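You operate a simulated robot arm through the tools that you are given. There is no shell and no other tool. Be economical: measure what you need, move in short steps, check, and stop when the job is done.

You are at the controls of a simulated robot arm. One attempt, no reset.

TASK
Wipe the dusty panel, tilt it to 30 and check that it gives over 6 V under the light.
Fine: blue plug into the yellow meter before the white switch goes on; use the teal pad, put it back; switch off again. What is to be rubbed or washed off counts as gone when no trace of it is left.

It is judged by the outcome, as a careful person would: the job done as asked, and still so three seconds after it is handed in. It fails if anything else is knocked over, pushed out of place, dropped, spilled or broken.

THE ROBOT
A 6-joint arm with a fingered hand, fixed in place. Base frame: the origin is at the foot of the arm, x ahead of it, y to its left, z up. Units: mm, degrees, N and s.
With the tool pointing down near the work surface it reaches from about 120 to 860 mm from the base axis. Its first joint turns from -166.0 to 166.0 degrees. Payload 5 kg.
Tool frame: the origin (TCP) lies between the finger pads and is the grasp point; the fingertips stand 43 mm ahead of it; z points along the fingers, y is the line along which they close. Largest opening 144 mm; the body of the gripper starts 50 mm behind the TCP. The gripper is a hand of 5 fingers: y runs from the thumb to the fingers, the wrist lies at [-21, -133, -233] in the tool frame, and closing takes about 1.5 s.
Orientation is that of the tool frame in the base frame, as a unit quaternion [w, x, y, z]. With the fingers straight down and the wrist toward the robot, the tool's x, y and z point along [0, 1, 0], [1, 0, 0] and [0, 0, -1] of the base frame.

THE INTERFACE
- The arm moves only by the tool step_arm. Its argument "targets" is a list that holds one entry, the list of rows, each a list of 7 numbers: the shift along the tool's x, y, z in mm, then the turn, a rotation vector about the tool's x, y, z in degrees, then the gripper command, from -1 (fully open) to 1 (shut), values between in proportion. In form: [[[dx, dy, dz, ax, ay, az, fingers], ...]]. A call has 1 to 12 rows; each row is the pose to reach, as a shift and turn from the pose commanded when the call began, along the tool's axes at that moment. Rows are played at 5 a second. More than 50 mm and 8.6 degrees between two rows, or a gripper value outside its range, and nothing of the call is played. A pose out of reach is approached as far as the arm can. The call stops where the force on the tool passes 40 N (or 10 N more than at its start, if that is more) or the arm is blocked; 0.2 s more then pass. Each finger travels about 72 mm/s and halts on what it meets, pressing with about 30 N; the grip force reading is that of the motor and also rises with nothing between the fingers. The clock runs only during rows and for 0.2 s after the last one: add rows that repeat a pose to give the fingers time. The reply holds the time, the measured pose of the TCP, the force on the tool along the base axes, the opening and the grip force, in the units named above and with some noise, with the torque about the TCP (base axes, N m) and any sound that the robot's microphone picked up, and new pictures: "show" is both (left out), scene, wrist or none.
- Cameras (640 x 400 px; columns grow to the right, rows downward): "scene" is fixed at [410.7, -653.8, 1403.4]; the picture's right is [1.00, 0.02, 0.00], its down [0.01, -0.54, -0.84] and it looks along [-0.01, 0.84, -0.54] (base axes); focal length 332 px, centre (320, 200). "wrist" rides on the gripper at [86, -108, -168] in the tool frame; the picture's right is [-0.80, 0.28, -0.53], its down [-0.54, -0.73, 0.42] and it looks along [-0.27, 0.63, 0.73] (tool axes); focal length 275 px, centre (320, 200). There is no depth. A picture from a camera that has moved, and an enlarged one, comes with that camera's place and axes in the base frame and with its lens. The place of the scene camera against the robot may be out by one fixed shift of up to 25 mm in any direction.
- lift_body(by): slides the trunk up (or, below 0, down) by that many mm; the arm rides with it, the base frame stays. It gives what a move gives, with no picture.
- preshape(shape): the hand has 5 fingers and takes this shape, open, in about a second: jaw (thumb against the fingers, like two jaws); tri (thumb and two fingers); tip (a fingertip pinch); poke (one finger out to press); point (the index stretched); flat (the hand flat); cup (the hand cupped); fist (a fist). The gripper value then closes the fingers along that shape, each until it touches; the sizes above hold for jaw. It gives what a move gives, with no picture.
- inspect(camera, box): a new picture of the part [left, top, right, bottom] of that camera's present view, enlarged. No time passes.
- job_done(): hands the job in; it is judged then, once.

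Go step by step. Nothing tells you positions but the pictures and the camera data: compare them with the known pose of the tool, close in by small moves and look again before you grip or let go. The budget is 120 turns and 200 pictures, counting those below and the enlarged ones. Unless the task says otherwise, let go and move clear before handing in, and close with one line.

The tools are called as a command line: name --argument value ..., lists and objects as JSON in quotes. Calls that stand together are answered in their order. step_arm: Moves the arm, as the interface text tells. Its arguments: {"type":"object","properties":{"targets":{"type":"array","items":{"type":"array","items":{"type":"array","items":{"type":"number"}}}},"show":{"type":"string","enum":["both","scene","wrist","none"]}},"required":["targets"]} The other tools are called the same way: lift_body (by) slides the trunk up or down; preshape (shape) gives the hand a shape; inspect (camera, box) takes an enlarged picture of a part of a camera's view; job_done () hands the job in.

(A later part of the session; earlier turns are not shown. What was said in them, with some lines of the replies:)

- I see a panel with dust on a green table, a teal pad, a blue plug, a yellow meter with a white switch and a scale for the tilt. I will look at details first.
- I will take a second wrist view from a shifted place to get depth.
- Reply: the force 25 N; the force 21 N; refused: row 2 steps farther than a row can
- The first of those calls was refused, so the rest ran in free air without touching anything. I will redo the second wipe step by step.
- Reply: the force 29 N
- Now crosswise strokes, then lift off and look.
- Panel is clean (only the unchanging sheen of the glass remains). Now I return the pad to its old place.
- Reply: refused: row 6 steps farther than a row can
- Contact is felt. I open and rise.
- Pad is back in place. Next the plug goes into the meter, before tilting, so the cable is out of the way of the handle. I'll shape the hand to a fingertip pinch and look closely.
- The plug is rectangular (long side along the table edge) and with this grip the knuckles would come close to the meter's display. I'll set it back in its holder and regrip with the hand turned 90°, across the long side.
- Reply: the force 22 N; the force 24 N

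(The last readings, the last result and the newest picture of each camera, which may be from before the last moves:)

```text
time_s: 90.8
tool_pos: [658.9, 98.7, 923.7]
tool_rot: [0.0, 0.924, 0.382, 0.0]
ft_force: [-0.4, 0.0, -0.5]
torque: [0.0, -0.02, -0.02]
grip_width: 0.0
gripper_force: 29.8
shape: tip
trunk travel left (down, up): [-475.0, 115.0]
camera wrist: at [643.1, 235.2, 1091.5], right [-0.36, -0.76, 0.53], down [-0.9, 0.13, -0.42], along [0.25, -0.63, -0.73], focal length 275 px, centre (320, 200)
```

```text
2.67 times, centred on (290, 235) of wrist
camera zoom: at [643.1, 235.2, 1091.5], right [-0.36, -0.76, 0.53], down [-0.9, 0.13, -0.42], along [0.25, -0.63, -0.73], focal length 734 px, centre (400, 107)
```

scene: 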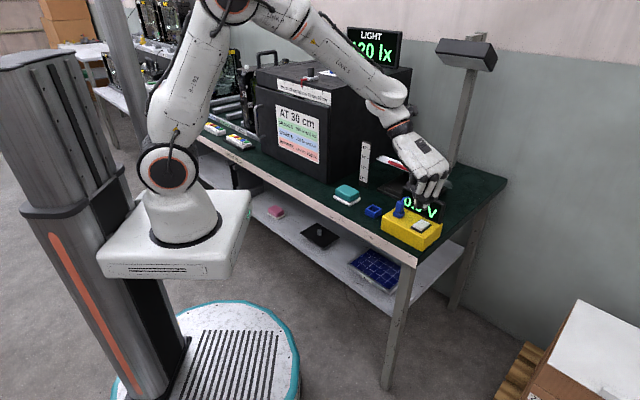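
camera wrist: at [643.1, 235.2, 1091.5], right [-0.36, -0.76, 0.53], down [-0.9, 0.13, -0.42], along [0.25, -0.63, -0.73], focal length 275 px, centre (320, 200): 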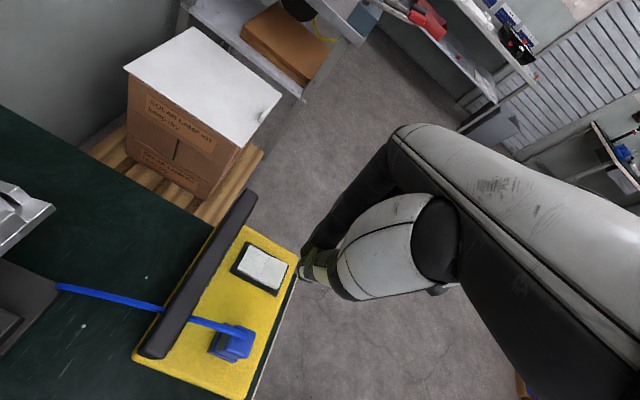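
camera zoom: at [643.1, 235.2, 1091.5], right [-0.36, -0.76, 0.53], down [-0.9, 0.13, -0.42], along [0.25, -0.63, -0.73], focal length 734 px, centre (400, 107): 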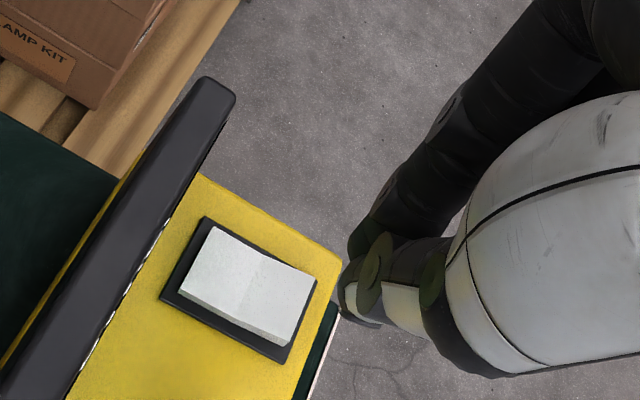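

step_arm --targets '[[[0, 0, 15, 0, 0, 0, 1], [0, 0, 30, 0, 0, 0, 1], [0, 0, 38, 0, 0, 0, 1], [0, 0, 38, 0, 0, 0, 1]]]' --show "none"

inspect --camera "scene" --box '[395, 185, 445, 235]'

inspect --camera "wrist" --box '[220, 180, 340, 300]'

```text
time_s: 91.8
tool_pos: [659.6, 97.8, 885.6]
tool_rot: [0.0, 0.924, 0.382, 0.0]
ft_force: [-0.3, 0.1, 0.2]
torque: [0.0, 0.02, -0.02]
grip_width: 0.0
gripper_force: 30.6
shape: tip
trunk travel left (down, up): [-475.0, 115.0]
```

```text
8.00 times, centred on (420, 210) of scene
camera zoom: at [410.7, -653.8, 1403.4], right [1.0, 0.02, 0.0], down [0.01, -0.54, -0.84], along [-0.01, 0.84, -0.54], focal length 2656 px, centre (-480, 120)
```

zoom: 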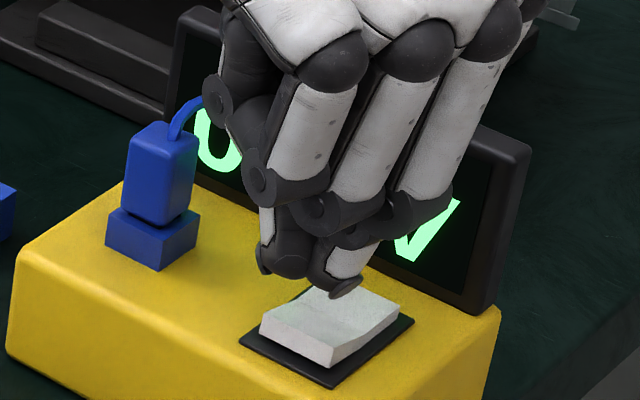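

```text
3.33 times, centred on (280, 240) of wrist
camera zoom: at [644.4, 235.2, 1053.9], right [-0.36, -0.76, 0.53], down [-0.9, 0.13, -0.42], along [0.25, -0.63, -0.73], focal length 918 px, centre (453, 67)
```

zoom: 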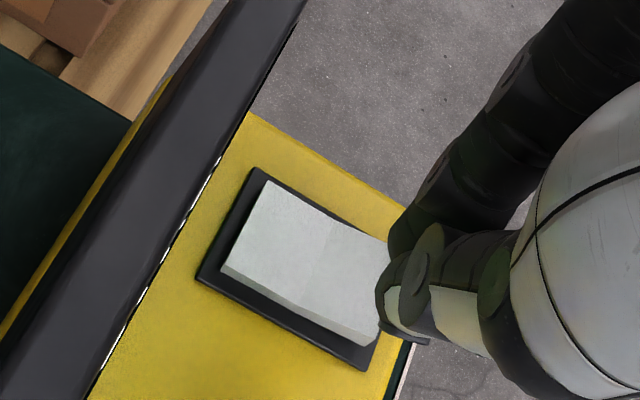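

step_arm --targets '[[[2, 3, 6, 0, 0, 0, 1], [2, 3, 12, 0, 0, 0, 1], [2, 3, 15, 0, 0, 0, 1], [2, 3, 15, 0, 0, 0, 1]]]' --show "none"

inspect --camera "scene" --box '[395, 185, 445, 235]'

inspect --camera "wrist" --box '[220, 180, 340, 300]'

```text
time_s: 92.8
tool_pos: [662.3, 96.5, 870.6]
tool_rot: [0.0, 0.924, 0.383, 0.001]
ft_force: [-0.1, -0.4, 0.3]
torque: [0.0, 0.01, -0.02]
grip_width: 0.0
gripper_force: 30.0
shape: tip
trunk travel left (down, up): [-475.0, 115.0]
```

```text
8.00 times, centred on (420, 210) of scene
camera zoom: at [410.7, -653.8, 1403.4], right [1.0, 0.02, 0.0], down [0.01, -0.54, -0.84], along [-0.01, 0.84, -0.54], focal length 2656 px, centre (-480, 120)
```

zoom: 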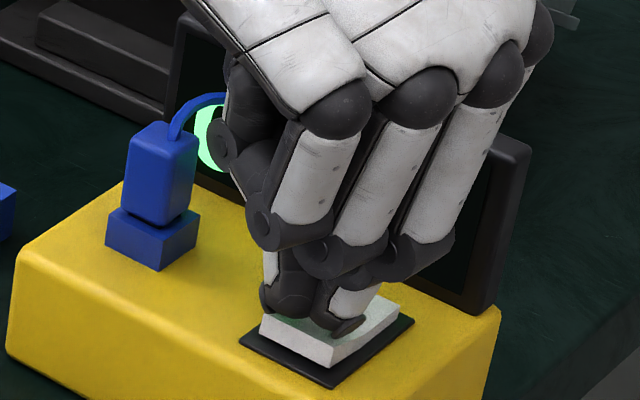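

```text
3.33 times, centred on (280, 240) of wrist
camera zoom: at [647.5, 233.0, 1038.7], right [-0.36, -0.76, 0.53], down [-0.9, 0.13, -0.42], along [0.25, -0.63, -0.73], focal length 918 px, centre (453, 67)
```

zoom: 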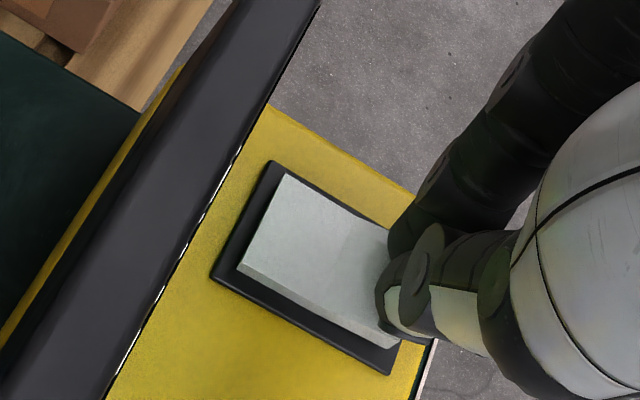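

step_arm --targets '[[[0, 0, 2, 0, 0, 0, 1], [0, 0, 4, 0, 0, 0, 1], [0, 0, 6, 0, 0, 0, 1], [0, 0, 7, 0, 0, 0, 1], [0, 0, 8, 0, 0, 0, 1]]]' --show "none"

inspect --camera "scene" --box '[395, 185, 445, 235]'

```text
time_s: 94.0
tool_pos: [661.6, 94.6, 864.6]
tool_rot: [0.0, 0.924, 0.383, 0.002]
ft_force: [-4.6, -1.0, 20.5]
torque: [-0.03, 0.04, -0.02]
grip_width: 0.0
gripper_force: 29.8
shape: tip
trunk travel left (down, up): [-475.0, 115.0]
```

```text
8.00 times, centred on (420, 210) of scene
camera zoom: at [410.7, -653.8, 1403.4], right [1.0, 0.02, 0.0], down [0.01, -0.54, -0.84], along [-0.01, 0.84, -0.54], focal length 2656 px, centre (-480, 120)
```

zoom: 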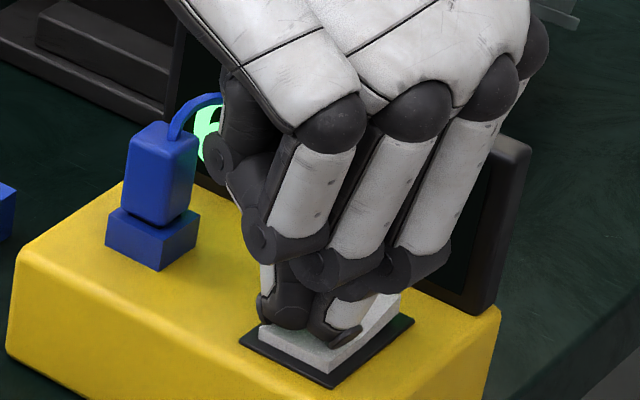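

step_arm --targets '[[[0, 0, -15, 0, 0, 0, 1], [0, 0, -45, 0, 0, 0, 1], [-10, 0, -90, 0, 0, 0, 1], [-40, 0, -120, 0, 0, 0, 1], [-80, 0, -140, 0, 0, 0, 1], [-80, 0, -140, 0, 0, 0, 1]]]'

inspect --camera "scene" --box '[380, 170, 450, 240]'

```text
time_s: 95.4
tool_pos: [605.0, 39.0, 1002.1]
tool_rot: [0.001, 0.924, 0.382, 0.0]
ft_force: [-0.3, -0.1, 1.0]
torque: [0.02, -0.01, 0.03]
grip_width: 0.1
gripper_force: 29.5
shape: tip
trunk travel left (down, up): [-475.0, 115.0]
camera wrist: at [589.4, 175.3, 1170.0], right [-0.36, -0.76, 0.53], down [-0.9, 0.13, -0.42], along [0.25, -0.63, -0.73], focal length 275 px, centre (320, 200)
```

scene: 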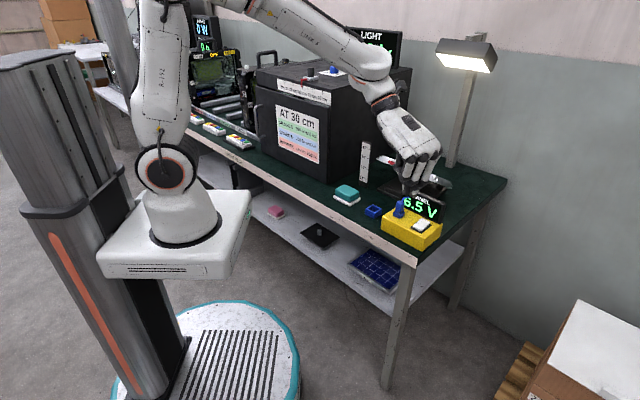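
wrist: 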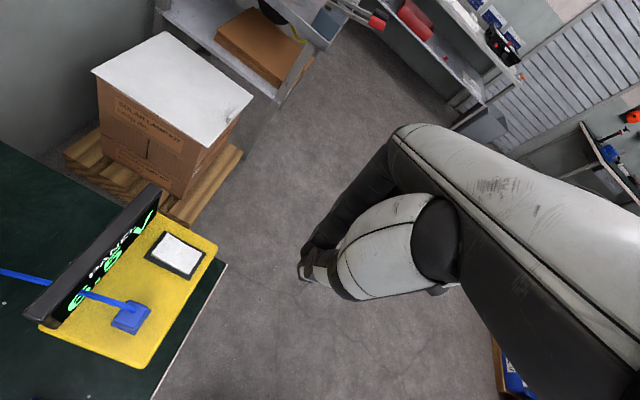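

```text
5.71 times, centred on (415, 205) of scene
camera zoom: at [410.7, -653.8, 1403.4], right [1.0, 0.02, 0.0], down [0.01, -0.54, -0.84], along [-0.01, 0.84, -0.54], focal length 1898 px, centre (-223, 171)
```

zoom: 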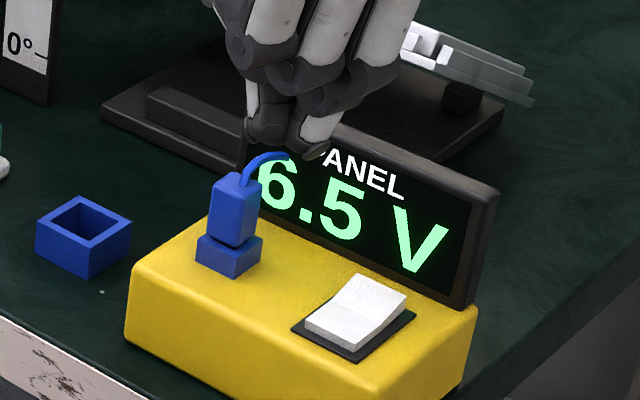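

The meter shows 6.5 V with the lamp on, so the check passes. Now I press the other end of the rocker to switch off.

step_arm --targets '[[[35, 0, 0, 0, 0, 0, 1], [70, 0, 0, 0, 0, 0, 1], [101, 0, 10, 0, 0, 0, 1], [101, 0, 50, 0, 0, 0, 1], [101, 0, 90, 0, 0, 0, 1], [101, 0, 118, 0, 0, 0, 1], [101, 0, 126, 0, 0, 0, 1], [101, 0, 126, 0, 0, 0, 1]]]' --show "none"

inspect --camera "scene" --box '[395, 175, 455, 235]'

inspect --camera "wrist" --box '[200, 160, 380, 300]'

```text
time_s: 97.2
tool_pos: [677.3, 111.0, 877.0]
tool_rot: [0.0, 0.924, 0.383, 0.001]
ft_force: [-0.5, 0.7, -0.3]
torque: [-0.03, 0.0, -0.03]
grip_width: 0.2
gripper_force: 30.1
shape: tip
trunk travel left (down, up): [-475.0, 115.0]
```

```text
6.67 times, centred on (425, 205) of scene
camera zoom: at [410.7, -653.8, 1403.4], right [1.0, 0.02, 0.0], down [0.01, -0.54, -0.84], along [-0.01, 0.84, -0.54], focal length 2214 px, centre (-380, 167)
```

zoom: 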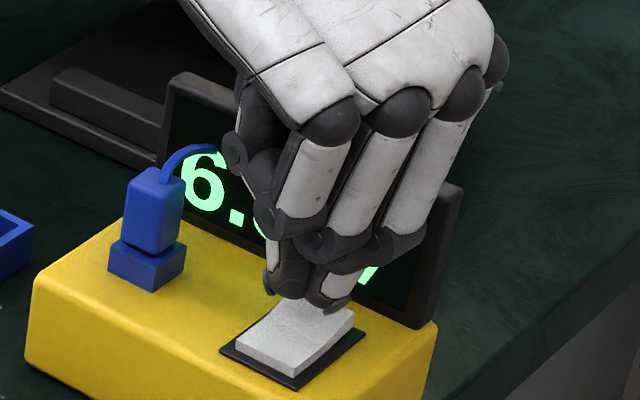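

```text
2.86 times, centred on (290, 230) of wrist
camera zoom: at [661.2, 248.0, 1044.9], right [-0.36, -0.76, 0.53], down [-0.9, 0.13, -0.42], along [0.25, -0.63, -0.73], focal length 786 px, centre (406, 114)
```

zoom: 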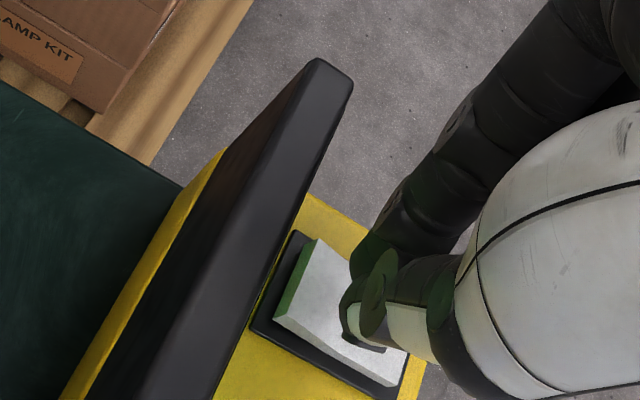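

step_arm --targets '[[[5, 0, 0, 0, 0, 0, 1], [5, 0, 4, 0, 0, 0, 1], [5, 0, 7, 0, 0, 0, 1], [5, 0, 9, 0, 0, 0, 1], [5, 0, 11, 0, 0, 0, 1], [5, 0, 13, 0, 0, 0, 1]]]' --show "none"

inspect --camera "scene" --box '[395, 175, 455, 235]'

```text
time_s: 98.6
tool_pos: [680.5, 114.7, 865.8]
tool_rot: [0.0, 0.924, 0.383, 0.002]
ft_force: [-3.4, 2.3, 14.0]
torque: [0.19, 0.24, -0.03]
grip_width: 0.0
gripper_force: 29.8
shape: tip
trunk travel left (down, up): [-475.0, 115.0]
```

```text
6.67 times, centred on (425, 205) of scene
camera zoom: at [410.7, -653.8, 1403.4], right [1.0, 0.02, 0.0], down [0.01, -0.54, -0.84], along [-0.01, 0.84, -0.54], focal length 2214 px, centre (-380, 167)
```

zoom: 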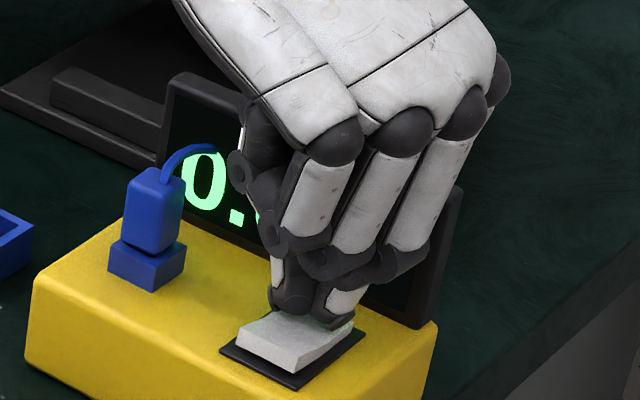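

It reads 0 again, so it is switched off. I rise and move clear.

step_arm --targets '[[[-2, 0, -10, 0, 0, 0, 1], [-4, 0, -40, 0, 0, 0, 1], [-6, 0, -85, 0, 0, 0, 1], [-10, 0, -130, 0, 0, 0, 1], [-50, 0, -150, 0, 0, 0, 1], [-95, 0, -160, 0, 0, 0, 1], [-140, 0, -160, 0, 0, 0, 1], [-140, 0, -160, 0, 0, 0, 0.5], [-140, 0, -160, 0, 0, 0, 0.5]]]'

inspect --camera "scene" --box '[330, 130, 460, 240]'

inspect --camera "scene" --box '[410, 155, 465, 195]'

```text
time_s: 100.6
tool_pos: [582.1, 15.8, 1023.6]
tool_rot: [0.0, 0.924, 0.383, 0.0]
ft_force: [-0.3, 1.1, -0.2]
torque: [-0.03, 0.04, 0.04]
grip_width: 35.5
gripper_force: 0.1
shape: tip
trunk travel left (down, up): [-475.0, 115.0]
camera wrist: at [565.8, 153.4, 1191.5], right [-0.36, -0.76, 0.53], down [-0.9, 0.13, -0.42], along [0.25, -0.63, -0.73], focal length 275 px, centre (320, 200)
```

scene: 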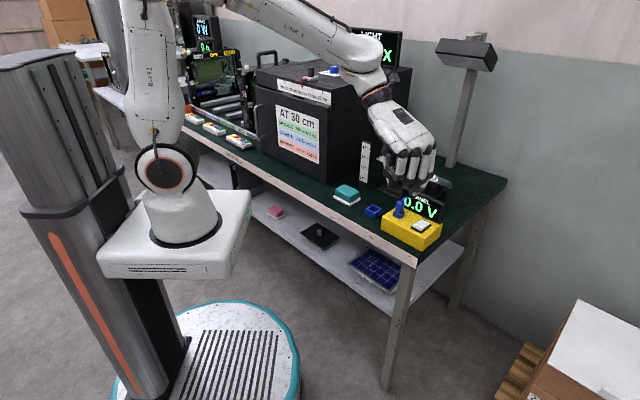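
wrist: 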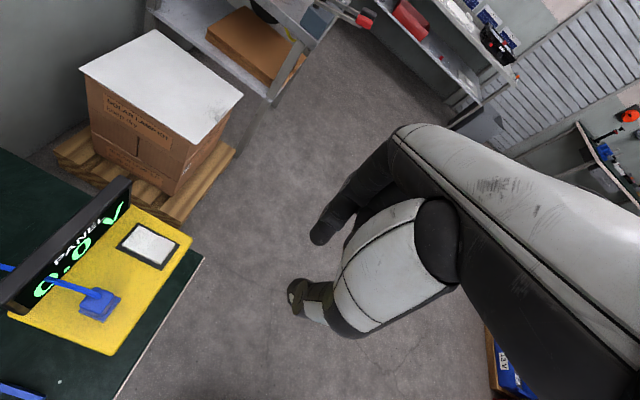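

```text
3.64 times, centred on (395, 185) of scene
camera zoom: at [410.7, -653.8, 1403.4], right [1.0, 0.02, 0.0], down [0.01, -0.54, -0.84], along [-0.01, 0.84, -0.54], focal length 1208 px, centre (47, 254)
```

zoom: 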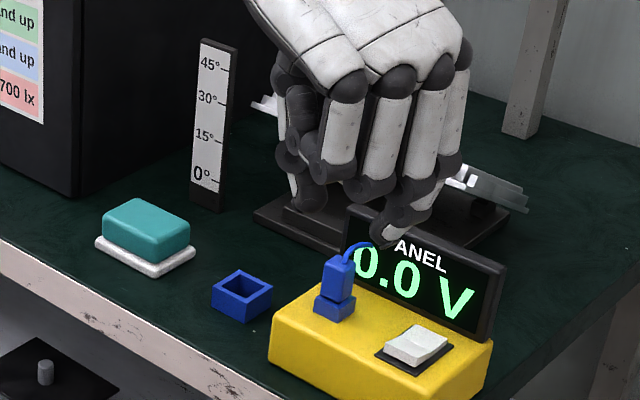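

```text
10.00 times, centred on (438, 175) of scene
camera zoom: at [410.7, -653.8, 1403.4], right [1.0, 0.02, 0.0], down [0.01, -0.54, -0.84], along [-0.01, 0.84, -0.54], focal length 3321 px, centre (-855, 450)
```

zoom: 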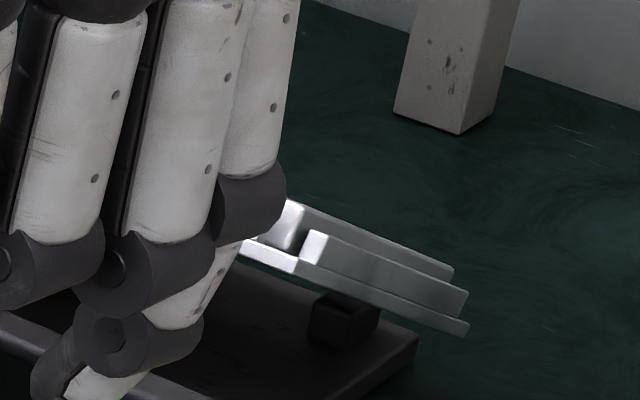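

job_done

```text
The job is handed in.
```

The panel is wiped clean and tilted to about 30° (I measured roughly 29.6–31° from the camera views). With the blue plug in the yellow meter it read 6.5 V under the lamp. The white switch is off again, with the meter back at 0.0 V, and the teal pad is back in its place.
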